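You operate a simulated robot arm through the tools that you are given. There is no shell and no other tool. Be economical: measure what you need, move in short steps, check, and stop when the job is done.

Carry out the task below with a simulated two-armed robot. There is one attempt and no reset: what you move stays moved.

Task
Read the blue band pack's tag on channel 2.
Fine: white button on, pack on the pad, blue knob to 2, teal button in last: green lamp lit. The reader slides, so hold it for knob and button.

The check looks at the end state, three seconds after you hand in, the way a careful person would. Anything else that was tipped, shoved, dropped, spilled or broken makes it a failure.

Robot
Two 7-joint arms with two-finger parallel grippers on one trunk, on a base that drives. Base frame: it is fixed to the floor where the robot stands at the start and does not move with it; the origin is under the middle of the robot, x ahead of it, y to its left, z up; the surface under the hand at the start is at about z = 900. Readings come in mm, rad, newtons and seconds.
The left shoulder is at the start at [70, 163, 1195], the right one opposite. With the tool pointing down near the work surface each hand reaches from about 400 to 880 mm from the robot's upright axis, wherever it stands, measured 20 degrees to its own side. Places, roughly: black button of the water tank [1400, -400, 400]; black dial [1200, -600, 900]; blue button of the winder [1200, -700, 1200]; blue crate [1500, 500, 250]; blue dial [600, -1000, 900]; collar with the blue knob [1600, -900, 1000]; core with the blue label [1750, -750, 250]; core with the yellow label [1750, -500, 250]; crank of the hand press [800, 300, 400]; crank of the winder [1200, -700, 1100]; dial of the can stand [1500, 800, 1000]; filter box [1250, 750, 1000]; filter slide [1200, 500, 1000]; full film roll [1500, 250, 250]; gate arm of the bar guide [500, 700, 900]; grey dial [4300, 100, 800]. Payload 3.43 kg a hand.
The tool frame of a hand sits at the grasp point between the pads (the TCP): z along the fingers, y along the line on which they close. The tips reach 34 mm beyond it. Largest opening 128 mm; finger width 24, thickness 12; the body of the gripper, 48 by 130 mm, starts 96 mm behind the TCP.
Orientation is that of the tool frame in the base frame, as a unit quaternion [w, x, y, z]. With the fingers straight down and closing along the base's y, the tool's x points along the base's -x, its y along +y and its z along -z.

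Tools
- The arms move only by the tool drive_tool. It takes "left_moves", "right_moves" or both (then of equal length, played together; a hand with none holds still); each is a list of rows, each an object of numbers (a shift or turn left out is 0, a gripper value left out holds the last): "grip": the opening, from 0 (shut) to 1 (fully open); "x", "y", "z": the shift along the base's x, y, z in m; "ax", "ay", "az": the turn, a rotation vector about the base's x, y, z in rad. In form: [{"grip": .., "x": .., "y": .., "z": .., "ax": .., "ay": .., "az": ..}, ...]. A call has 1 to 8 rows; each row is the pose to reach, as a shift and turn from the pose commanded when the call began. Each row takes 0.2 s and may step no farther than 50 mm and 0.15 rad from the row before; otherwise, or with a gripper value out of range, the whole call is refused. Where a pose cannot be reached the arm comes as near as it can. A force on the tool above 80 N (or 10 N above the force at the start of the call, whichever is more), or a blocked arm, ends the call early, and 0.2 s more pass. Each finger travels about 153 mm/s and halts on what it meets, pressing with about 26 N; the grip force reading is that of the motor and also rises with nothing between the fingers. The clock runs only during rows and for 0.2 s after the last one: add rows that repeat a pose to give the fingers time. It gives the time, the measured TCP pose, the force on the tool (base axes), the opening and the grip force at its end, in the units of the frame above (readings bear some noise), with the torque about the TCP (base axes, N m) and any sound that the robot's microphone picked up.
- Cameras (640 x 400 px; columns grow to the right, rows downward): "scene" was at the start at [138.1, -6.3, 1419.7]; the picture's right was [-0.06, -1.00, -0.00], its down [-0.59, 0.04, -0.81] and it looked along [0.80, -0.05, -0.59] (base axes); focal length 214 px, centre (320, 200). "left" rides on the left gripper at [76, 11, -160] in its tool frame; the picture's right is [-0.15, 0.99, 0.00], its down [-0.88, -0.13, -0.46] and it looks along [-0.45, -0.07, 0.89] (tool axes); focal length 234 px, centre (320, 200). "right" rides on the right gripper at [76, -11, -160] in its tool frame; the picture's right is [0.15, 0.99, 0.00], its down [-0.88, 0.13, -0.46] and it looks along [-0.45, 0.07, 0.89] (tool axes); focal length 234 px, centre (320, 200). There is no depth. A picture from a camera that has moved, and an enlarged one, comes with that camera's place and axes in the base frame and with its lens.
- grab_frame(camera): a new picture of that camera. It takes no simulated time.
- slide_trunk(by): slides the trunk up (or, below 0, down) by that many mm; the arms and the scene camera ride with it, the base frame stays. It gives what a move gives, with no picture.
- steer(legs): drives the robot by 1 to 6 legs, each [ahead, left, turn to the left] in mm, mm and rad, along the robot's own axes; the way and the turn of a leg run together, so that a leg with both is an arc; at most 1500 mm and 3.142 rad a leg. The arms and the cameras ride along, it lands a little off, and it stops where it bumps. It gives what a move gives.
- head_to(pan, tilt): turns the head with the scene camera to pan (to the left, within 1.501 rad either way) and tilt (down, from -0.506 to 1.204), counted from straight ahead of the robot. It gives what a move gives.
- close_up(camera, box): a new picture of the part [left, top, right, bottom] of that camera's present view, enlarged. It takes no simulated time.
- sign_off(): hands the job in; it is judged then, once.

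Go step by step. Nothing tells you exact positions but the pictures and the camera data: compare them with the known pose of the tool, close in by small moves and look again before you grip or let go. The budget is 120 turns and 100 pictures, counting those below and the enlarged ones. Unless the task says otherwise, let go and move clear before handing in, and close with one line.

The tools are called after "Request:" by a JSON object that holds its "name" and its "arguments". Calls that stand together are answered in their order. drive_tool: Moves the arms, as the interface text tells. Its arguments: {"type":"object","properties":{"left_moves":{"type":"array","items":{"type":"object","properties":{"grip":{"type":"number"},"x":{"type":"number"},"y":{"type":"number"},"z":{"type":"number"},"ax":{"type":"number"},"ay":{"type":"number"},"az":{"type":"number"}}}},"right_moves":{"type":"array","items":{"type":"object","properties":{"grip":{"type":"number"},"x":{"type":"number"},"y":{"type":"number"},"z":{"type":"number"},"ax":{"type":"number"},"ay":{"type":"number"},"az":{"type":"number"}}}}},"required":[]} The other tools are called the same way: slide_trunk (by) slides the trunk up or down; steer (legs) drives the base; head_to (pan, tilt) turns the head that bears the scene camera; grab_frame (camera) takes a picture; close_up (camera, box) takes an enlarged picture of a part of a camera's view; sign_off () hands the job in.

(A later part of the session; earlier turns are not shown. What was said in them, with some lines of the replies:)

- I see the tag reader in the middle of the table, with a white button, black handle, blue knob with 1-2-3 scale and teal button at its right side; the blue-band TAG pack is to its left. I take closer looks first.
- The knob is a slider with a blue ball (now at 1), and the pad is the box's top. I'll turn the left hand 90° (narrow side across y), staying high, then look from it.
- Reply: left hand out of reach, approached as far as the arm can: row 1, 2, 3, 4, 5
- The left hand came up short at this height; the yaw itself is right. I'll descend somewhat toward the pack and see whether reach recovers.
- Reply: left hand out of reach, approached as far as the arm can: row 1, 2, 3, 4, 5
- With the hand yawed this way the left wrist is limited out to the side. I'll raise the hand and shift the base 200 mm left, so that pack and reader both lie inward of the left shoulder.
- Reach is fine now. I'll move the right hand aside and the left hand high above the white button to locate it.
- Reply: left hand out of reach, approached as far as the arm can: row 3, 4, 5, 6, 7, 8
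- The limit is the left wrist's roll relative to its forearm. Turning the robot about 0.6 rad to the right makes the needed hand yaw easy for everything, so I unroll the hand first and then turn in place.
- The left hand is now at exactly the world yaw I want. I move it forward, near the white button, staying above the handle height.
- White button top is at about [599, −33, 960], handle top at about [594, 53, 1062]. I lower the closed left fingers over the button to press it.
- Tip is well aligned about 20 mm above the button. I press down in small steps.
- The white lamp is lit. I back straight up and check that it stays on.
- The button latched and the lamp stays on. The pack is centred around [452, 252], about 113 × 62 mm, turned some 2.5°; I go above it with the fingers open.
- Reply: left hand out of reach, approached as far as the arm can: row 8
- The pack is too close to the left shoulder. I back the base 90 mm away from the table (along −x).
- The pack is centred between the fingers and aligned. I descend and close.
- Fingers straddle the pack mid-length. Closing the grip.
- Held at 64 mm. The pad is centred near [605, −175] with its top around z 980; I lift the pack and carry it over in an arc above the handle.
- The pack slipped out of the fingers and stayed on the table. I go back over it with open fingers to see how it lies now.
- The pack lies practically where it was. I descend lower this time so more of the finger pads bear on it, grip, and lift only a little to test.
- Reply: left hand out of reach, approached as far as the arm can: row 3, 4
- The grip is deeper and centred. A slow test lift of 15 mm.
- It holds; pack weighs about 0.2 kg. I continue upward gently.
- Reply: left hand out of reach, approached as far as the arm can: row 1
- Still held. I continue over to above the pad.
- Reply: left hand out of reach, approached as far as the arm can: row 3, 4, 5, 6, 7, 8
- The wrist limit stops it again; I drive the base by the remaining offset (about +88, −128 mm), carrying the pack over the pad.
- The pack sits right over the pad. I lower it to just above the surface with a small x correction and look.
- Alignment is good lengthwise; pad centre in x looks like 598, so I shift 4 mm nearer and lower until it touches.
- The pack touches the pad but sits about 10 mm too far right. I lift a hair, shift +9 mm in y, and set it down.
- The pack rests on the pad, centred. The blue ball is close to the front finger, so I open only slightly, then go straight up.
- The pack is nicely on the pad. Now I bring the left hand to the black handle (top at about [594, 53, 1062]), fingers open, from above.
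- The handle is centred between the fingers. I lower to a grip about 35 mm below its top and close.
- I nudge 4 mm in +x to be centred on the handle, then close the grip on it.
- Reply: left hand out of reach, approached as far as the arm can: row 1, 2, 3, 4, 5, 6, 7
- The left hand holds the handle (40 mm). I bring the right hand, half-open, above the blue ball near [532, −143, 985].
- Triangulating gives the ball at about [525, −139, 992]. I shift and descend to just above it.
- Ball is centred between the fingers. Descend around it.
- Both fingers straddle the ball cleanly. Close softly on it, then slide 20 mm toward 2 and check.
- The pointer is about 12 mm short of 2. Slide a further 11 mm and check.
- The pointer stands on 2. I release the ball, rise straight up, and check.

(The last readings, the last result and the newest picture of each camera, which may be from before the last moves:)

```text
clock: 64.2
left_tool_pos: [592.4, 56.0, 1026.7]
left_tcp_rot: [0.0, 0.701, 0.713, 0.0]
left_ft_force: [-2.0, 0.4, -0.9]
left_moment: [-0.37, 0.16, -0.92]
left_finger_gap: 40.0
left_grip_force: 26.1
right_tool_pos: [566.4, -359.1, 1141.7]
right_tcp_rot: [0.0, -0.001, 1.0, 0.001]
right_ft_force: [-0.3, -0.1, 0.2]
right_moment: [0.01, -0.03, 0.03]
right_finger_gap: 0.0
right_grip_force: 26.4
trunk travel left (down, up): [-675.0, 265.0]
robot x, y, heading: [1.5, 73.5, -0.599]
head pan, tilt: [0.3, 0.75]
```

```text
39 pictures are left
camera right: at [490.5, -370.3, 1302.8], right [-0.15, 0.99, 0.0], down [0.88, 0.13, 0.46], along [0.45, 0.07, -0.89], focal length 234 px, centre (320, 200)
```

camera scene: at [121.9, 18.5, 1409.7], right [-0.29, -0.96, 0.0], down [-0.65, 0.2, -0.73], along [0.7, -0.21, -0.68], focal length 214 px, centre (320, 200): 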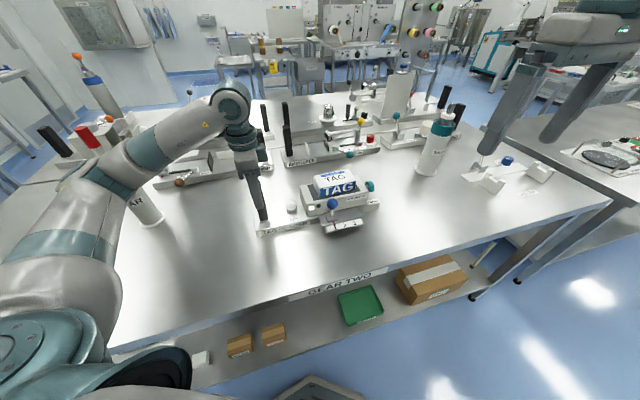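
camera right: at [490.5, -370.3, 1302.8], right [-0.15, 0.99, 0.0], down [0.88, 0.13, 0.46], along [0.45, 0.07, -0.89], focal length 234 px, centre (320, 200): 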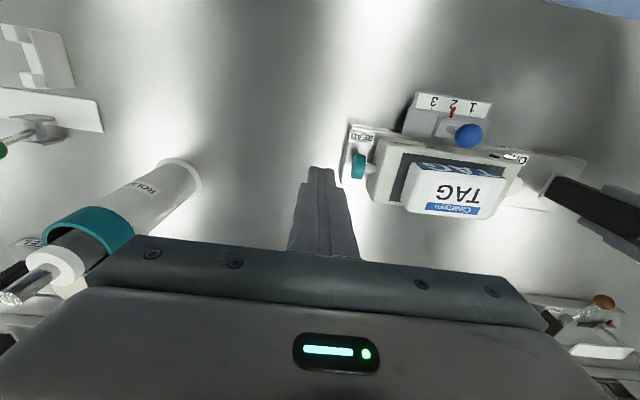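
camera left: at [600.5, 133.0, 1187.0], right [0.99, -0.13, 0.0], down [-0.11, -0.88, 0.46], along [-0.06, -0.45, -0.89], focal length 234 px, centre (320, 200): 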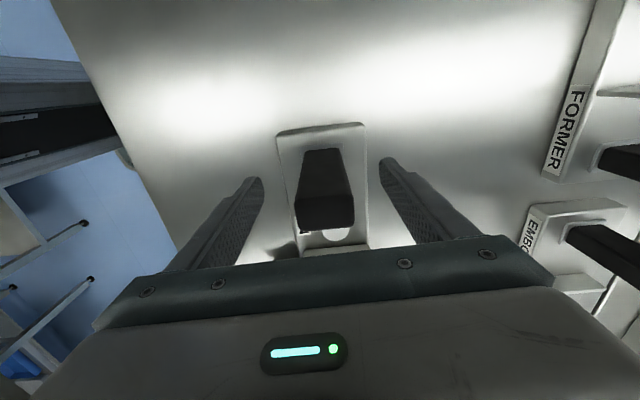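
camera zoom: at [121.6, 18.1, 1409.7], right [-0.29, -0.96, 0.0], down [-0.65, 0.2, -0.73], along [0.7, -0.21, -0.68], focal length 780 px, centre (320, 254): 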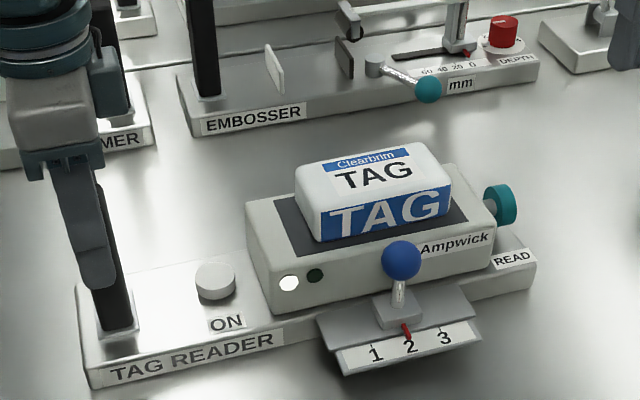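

Knob is on 2, pack on the pad, lamp still on. The teal button is around [597, −300, 959]; I lower the closed right fingers beside it, outside at y ≈ −345.

Request:
{"name": "drive_tool", "arguments": {"right_moves": [{"x": 0.015, "y": 0.006}, {"x": 0.031, "y": 0.01, "z": -0.03}, {"x": 0.031, "y": 0.01, "z": -0.07}, {"x": 0.031, "y": 0.01, "z": -0.11}, {"x": 0.031, "y": 0.01, "z": -0.14}, {"x": 0.031, "y": 0.01, "z": -0.163}, {"x": 0.031, "y": 0.01, "z": -0.163}]}}

Request:
{"name": "close_up", "arguments": {"camera": "scene", "box": [300, 130, 420, 220]}}

Request:
{"name": "grab_frame", "arguments": {"camera": "right"}}

```text
clock: 65.8
left_tool_pos: [592.5, 56.7, 1027.7]
left_tcp_rot: [0.0, 0.7, 0.714, -0.001]
left_ft_force: [-2.7, 1.5, -0.4]
left_moment: [0.27, -0.25, -0.65]
left_finger_gap: 40.1
left_grip_force: 25.5
right_tool_pos: [597.3, -350.0, 978.4]
right_tcp_rot: [0.0, 0.0, 1.0, 0.0]
right_ft_force: [0.7, 0.0, 0.8]
right_moment: [-0.01, 0.02, 0.03]
right_finger_gap: 0.0
right_grip_force: 26.3
trunk travel left (down, up): [-675.0, 265.0]
robot x, y, heading: [4.6, 76.2, -0.596]
head pan, tilt: [0.3, 0.75]
```

```text
4.44 times, centred on (360, 175) of scene
camera zoom: at [121.5, 18.1, 1409.7], right [-0.29, -0.96, 0.0], down [-0.65, 0.2, -0.73], along [0.7, -0.21, -0.68], focal length 953 px, centre (142, 311)
```

zoom: 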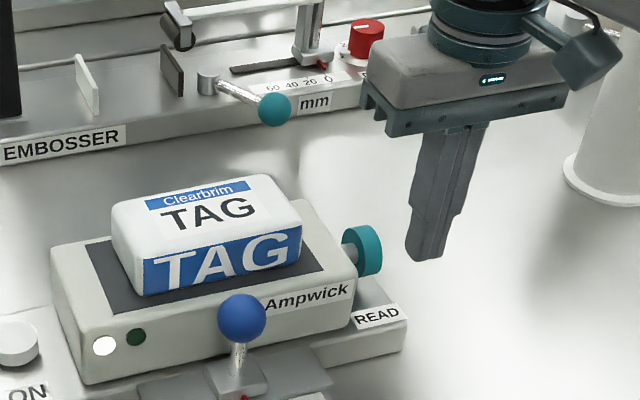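

```text
37 pictures are left
camera right: at [522.0, -359.5, 1138.9], right [-0.15, 0.99, 0.0], down [0.88, 0.13, 0.46], along [0.45, 0.07, -0.89], focal length 234 px, centre (320, 200)
```

right: 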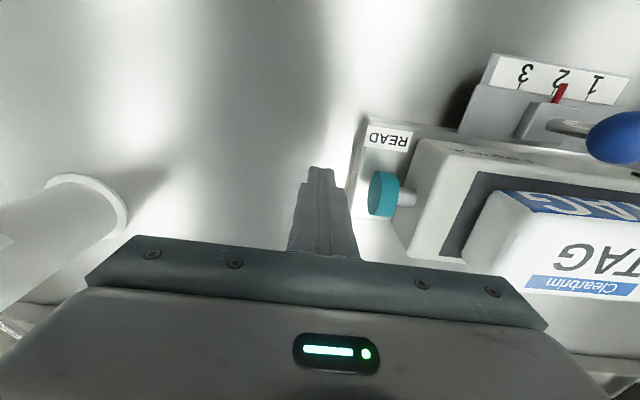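

Height and x match the button. I push toward +y in small steps while the left hand holds the reader.

Request:
{"name": "drive_tool", "arguments": {"right_moves": [{"y": 0.012}, {"y": 0.024}, {"y": 0.03}, {"y": 0.034}, {"y": 0.037}, {"y": 0.04}, {"y": 0.043}, {"y": 0.043}]}}

Request:
{"name": "close_up", "arguments": {"camera": "scene", "box": [300, 130, 420, 220]}}

```text
clock: 67.6
left_tool_pos: [591.3, 56.2, 1027.3]
left_tcp_rot: [-0.001, 0.701, 0.713, 0.0]
left_ft_force: [-0.5, 6.4, 0.5]
left_moment: [-0.45, 0.06, -0.5]
left_finger_gap: 40.1
left_grip_force: 26.0
right_tool_pos: [596.2, -306.8, 978.2]
right_tcp_rot: [0.0, 0.0, 1.0, 0.0]
right_ft_force: [-3.2, -8.2, 2.6]
right_moment: [-0.06, 0.06, 0.04]
right_finger_gap: 0.0
right_grip_force: 25.6
trunk travel left (down, up): [-675.0, 265.0]
robot x, y, heading: [-2.0, 72.1, -0.6]
head pan, tilt: [0.3, 0.75]
```

```text
4.44 times, centred on (360, 175) of scene
camera zoom: at [121.3, 18.1, 1409.7], right [-0.29, -0.96, 0.0], down [-0.65, 0.2, -0.73], along [0.7, -0.21, -0.68], focal length 953 px, centre (142, 311)
```

zoom: 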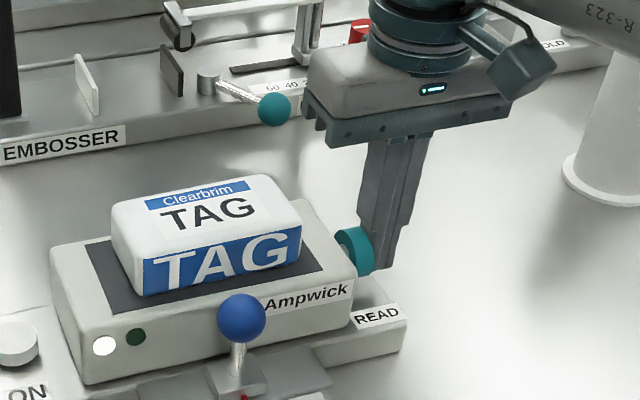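

The button is moving in (about 8 N) but not yet fully. Continue a few millimetres.

Request:
{"name": "drive_tool", "arguments": {"right_moves": [{"y": 0.002}, {"y": 0.004}, {"y": 0.006}, {"y": 0.006}]}}

Request:
{"name": "close_up", "arguments": {"camera": "scene", "box": [300, 130, 420, 220]}}

```text
clock: 68.6
left_tool_pos: [593.2, 58.0, 1027.3]
left_tcp_rot: [-0.001, 0.7, 0.714, 0.001]
left_ft_force: [-1.1, 4.9, 0.0]
left_moment: [0.61, -0.26, -0.33]
left_finger_gap: 40.1
left_grip_force: 25.9
right_tool_pos: [598.1, -300.2, 977.3]
right_tcp_rot: [0.0, -0.001, 1.0, 0.0]
right_ft_force: [-2.5, -6.3, 4.5]
right_moment: [-0.05, 0.07, 0.06]
right_finger_gap: 0.0
right_grip_force: 26.2
trunk travel left (down, up): [-675.0, 265.0]
robot x, y, heading: [1.8, 69.2, -0.593]
head pan, tilt: [0.3, 0.75]
```

```text
4.44 times, centred on (360, 175) of scene
camera zoom: at [121.3, 18.1, 1409.7], right [-0.29, -0.96, 0.0], down [-0.65, 0.2, -0.73], along [0.7, -0.21, -0.68], focal length 953 px, centre (142, 311)
```

zoom: 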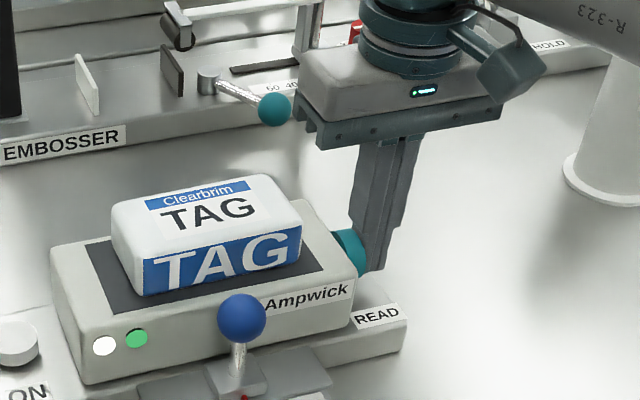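

The green lamp is lit. I back the right hand off in −y and then up, and see whether the lamp stays on.

Request:
{"name": "drive_tool", "arguments": {"right_moves": [{"y": -0.01}, {"y": -0.03}, {"y": -0.05}, {"y": -0.06, "z": 0.04}, {"y": -0.07, "z": 0.09}, {"y": -0.08, "z": 0.14}, {"y": -0.1, "z": 0.18}]}}

Request:
{"name": "close_up", "arguments": {"camera": "scene", "box": [240, 130, 400, 240]}}

```text
refused: row 5 steps farther than a row can; nothing moved
```

```text
3.64 times, centred on (320, 185) of scene
camera zoom: at [121.3, 18.1, 1409.7], right [-0.29, -0.96, 0.0], down [-0.65, 0.2, -0.73], along [0.7, -0.21, -0.68], focal length 780 px, centre (320, 254)
```

zoom: 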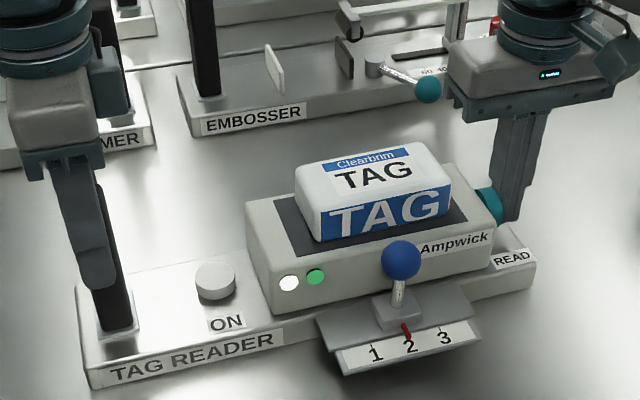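

The green lamp is lit; that retreat had one step too long, so I repeat it with shorter rows.

Request:
{"name": "drive_tool", "arguments": {"right_moves": [{"y": -0.01}, {"y": -0.03}, {"y": -0.05}, {"y": -0.055, "z": 0.04}, {"y": -0.06, "z": 0.08}, {"y": -0.07, "z": 0.12}, {"y": -0.08, "z": 0.16}, {"y": -0.1, "z": 0.19}]}}

Request:
{"name": "close_up", "arguments": {"camera": "scene", "box": [240, 130, 400, 240]}}

```text
clock: 70.4
left_tool_pos: [591.9, 56.2, 1027.0]
left_tcp_rot: [0.0, 0.701, 0.714, -0.001]
left_ft_force: [-1.7, -1.7, -0.7]
left_moment: [-0.61, -0.17, -0.22]
left_finger_gap: 40.2
left_grip_force: 25.7
right_tool_pos: [596.9, -387.3, 1148.2]
right_tcp_rot: [0.001, 0.001, 1.0, 0.0]
right_ft_force: [0.1, -0.9, 0.5]
right_moment: [0.0, -0.02, -0.01]
right_finger_gap: 0.0
right_grip_force: 25.8
right hand out of reach, approached as far as the arm can: row 8
trunk travel left (down, up): [-675.0, 265.0]
robot x, y, heading: [-1.9, 68.5, -0.594]
head pan, tilt: [0.3, 0.75]
```

```text
3.64 times, centred on (320, 185) of scene
camera zoom: at [121.7, 17.7, 1409.6], right [-0.29, -0.96, 0.0], down [-0.65, 0.2, -0.73], along [0.7, -0.21, -0.68], focal length 780 px, centre (320, 254)
```

zoom: 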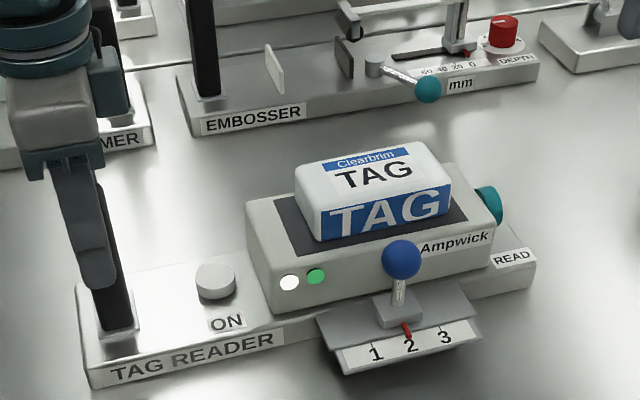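

The button latched and the green lamp stays lit. Now the left hand lets go of the handle and rises straight up.

Request:
{"name": "drive_tool", "arguments": {"left_moves": [{"grip": 0.4}, {"grip": 0.55}, {"grip": 0.7}, {"grip": 0.7}, {"z": 0.04}, {"z": 0.08}, {"z": 0.12}, {"z": 0.15}]}}

Request:
{"name": "grab_frame", "arguments": {"camera": "scene"}}

Request:
{"name": "close_up", "arguments": {"camera": "scene", "box": [240, 130, 400, 240]}}

```text
clock: 72.2
left_tool_pos: [591.4, 55.8, 1177.7]
left_tcp_rot: [-0.001, 0.701, 0.713, 0.0]
left_ft_force: [-0.7, 0.3, 0.5]
left_moment: [0.02, 0.02, 0.03]
left_finger_gap: 89.4
left_grip_force: 0.0
right_tool_pos: [595.6, -387.1, 1148.0]
right_tcp_rot: [0.0, 0.0, 1.0, 0.001]
right_ft_force: [-0.2, -0.5, -0.2]
right_moment: [0.0, -0.01, -0.01]
right_finger_gap: 0.0
right_grip_force: 26.2
trunk travel left (down, up): [-675.0, 265.0]
robot x, y, heading: [-3.2, 74.8, -0.593]
head pan, tilt: [0.3, 0.75]
```

```text
32 pictures are left
camera scene: at [120.8, 17.9, 1409.7], right [-0.29, -0.96, 0.0], down [-0.65, 0.2, -0.73], along [0.7, -0.21, -0.68], focal length 214 px, centre (320, 200)
```

scene: 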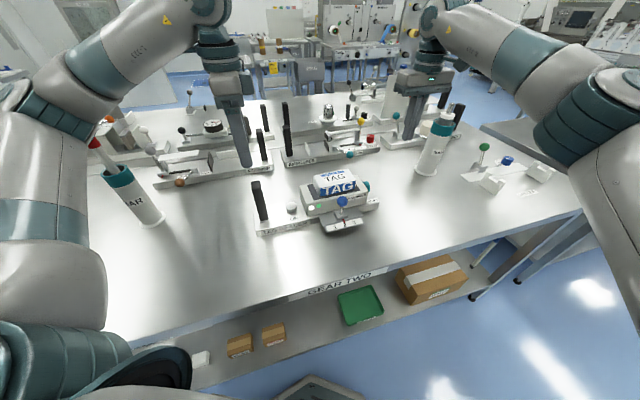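

```text
3.64 times, centred on (320, 185) of scene
camera zoom: at [120.8, 17.9, 1409.7], right [-0.29, -0.96, 0.0], down [-0.65, 0.2, -0.73], along [0.7, -0.21, -0.68], focal length 780 px, centre (320, 254)
```

zoom: 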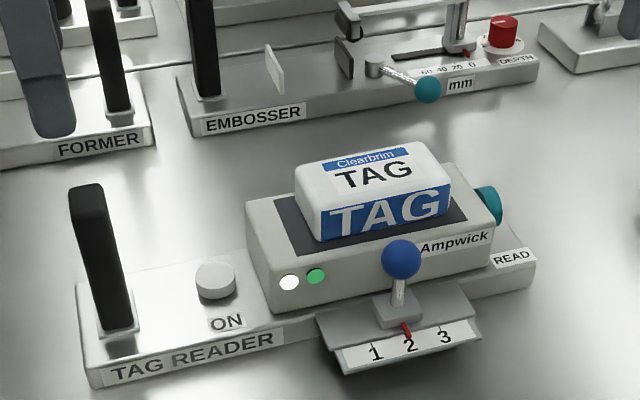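

The white button is on, the pack is on the pad, the knob is on 2, the green lamp is lit, and both hands are clear with nothing else disturbed. I hand in.

Request:
{"name": "sign_off", "arguments": {}}

```text
The job is handed in.
```

The blue band pack's tag was read on channel 2: white button on, pack on the pad, knob at 2, teal button in and the green lamp still lit when I handed in. The pack slipped from the grip once on its first lift and ended up practically where it had been on the table; the second lift held.
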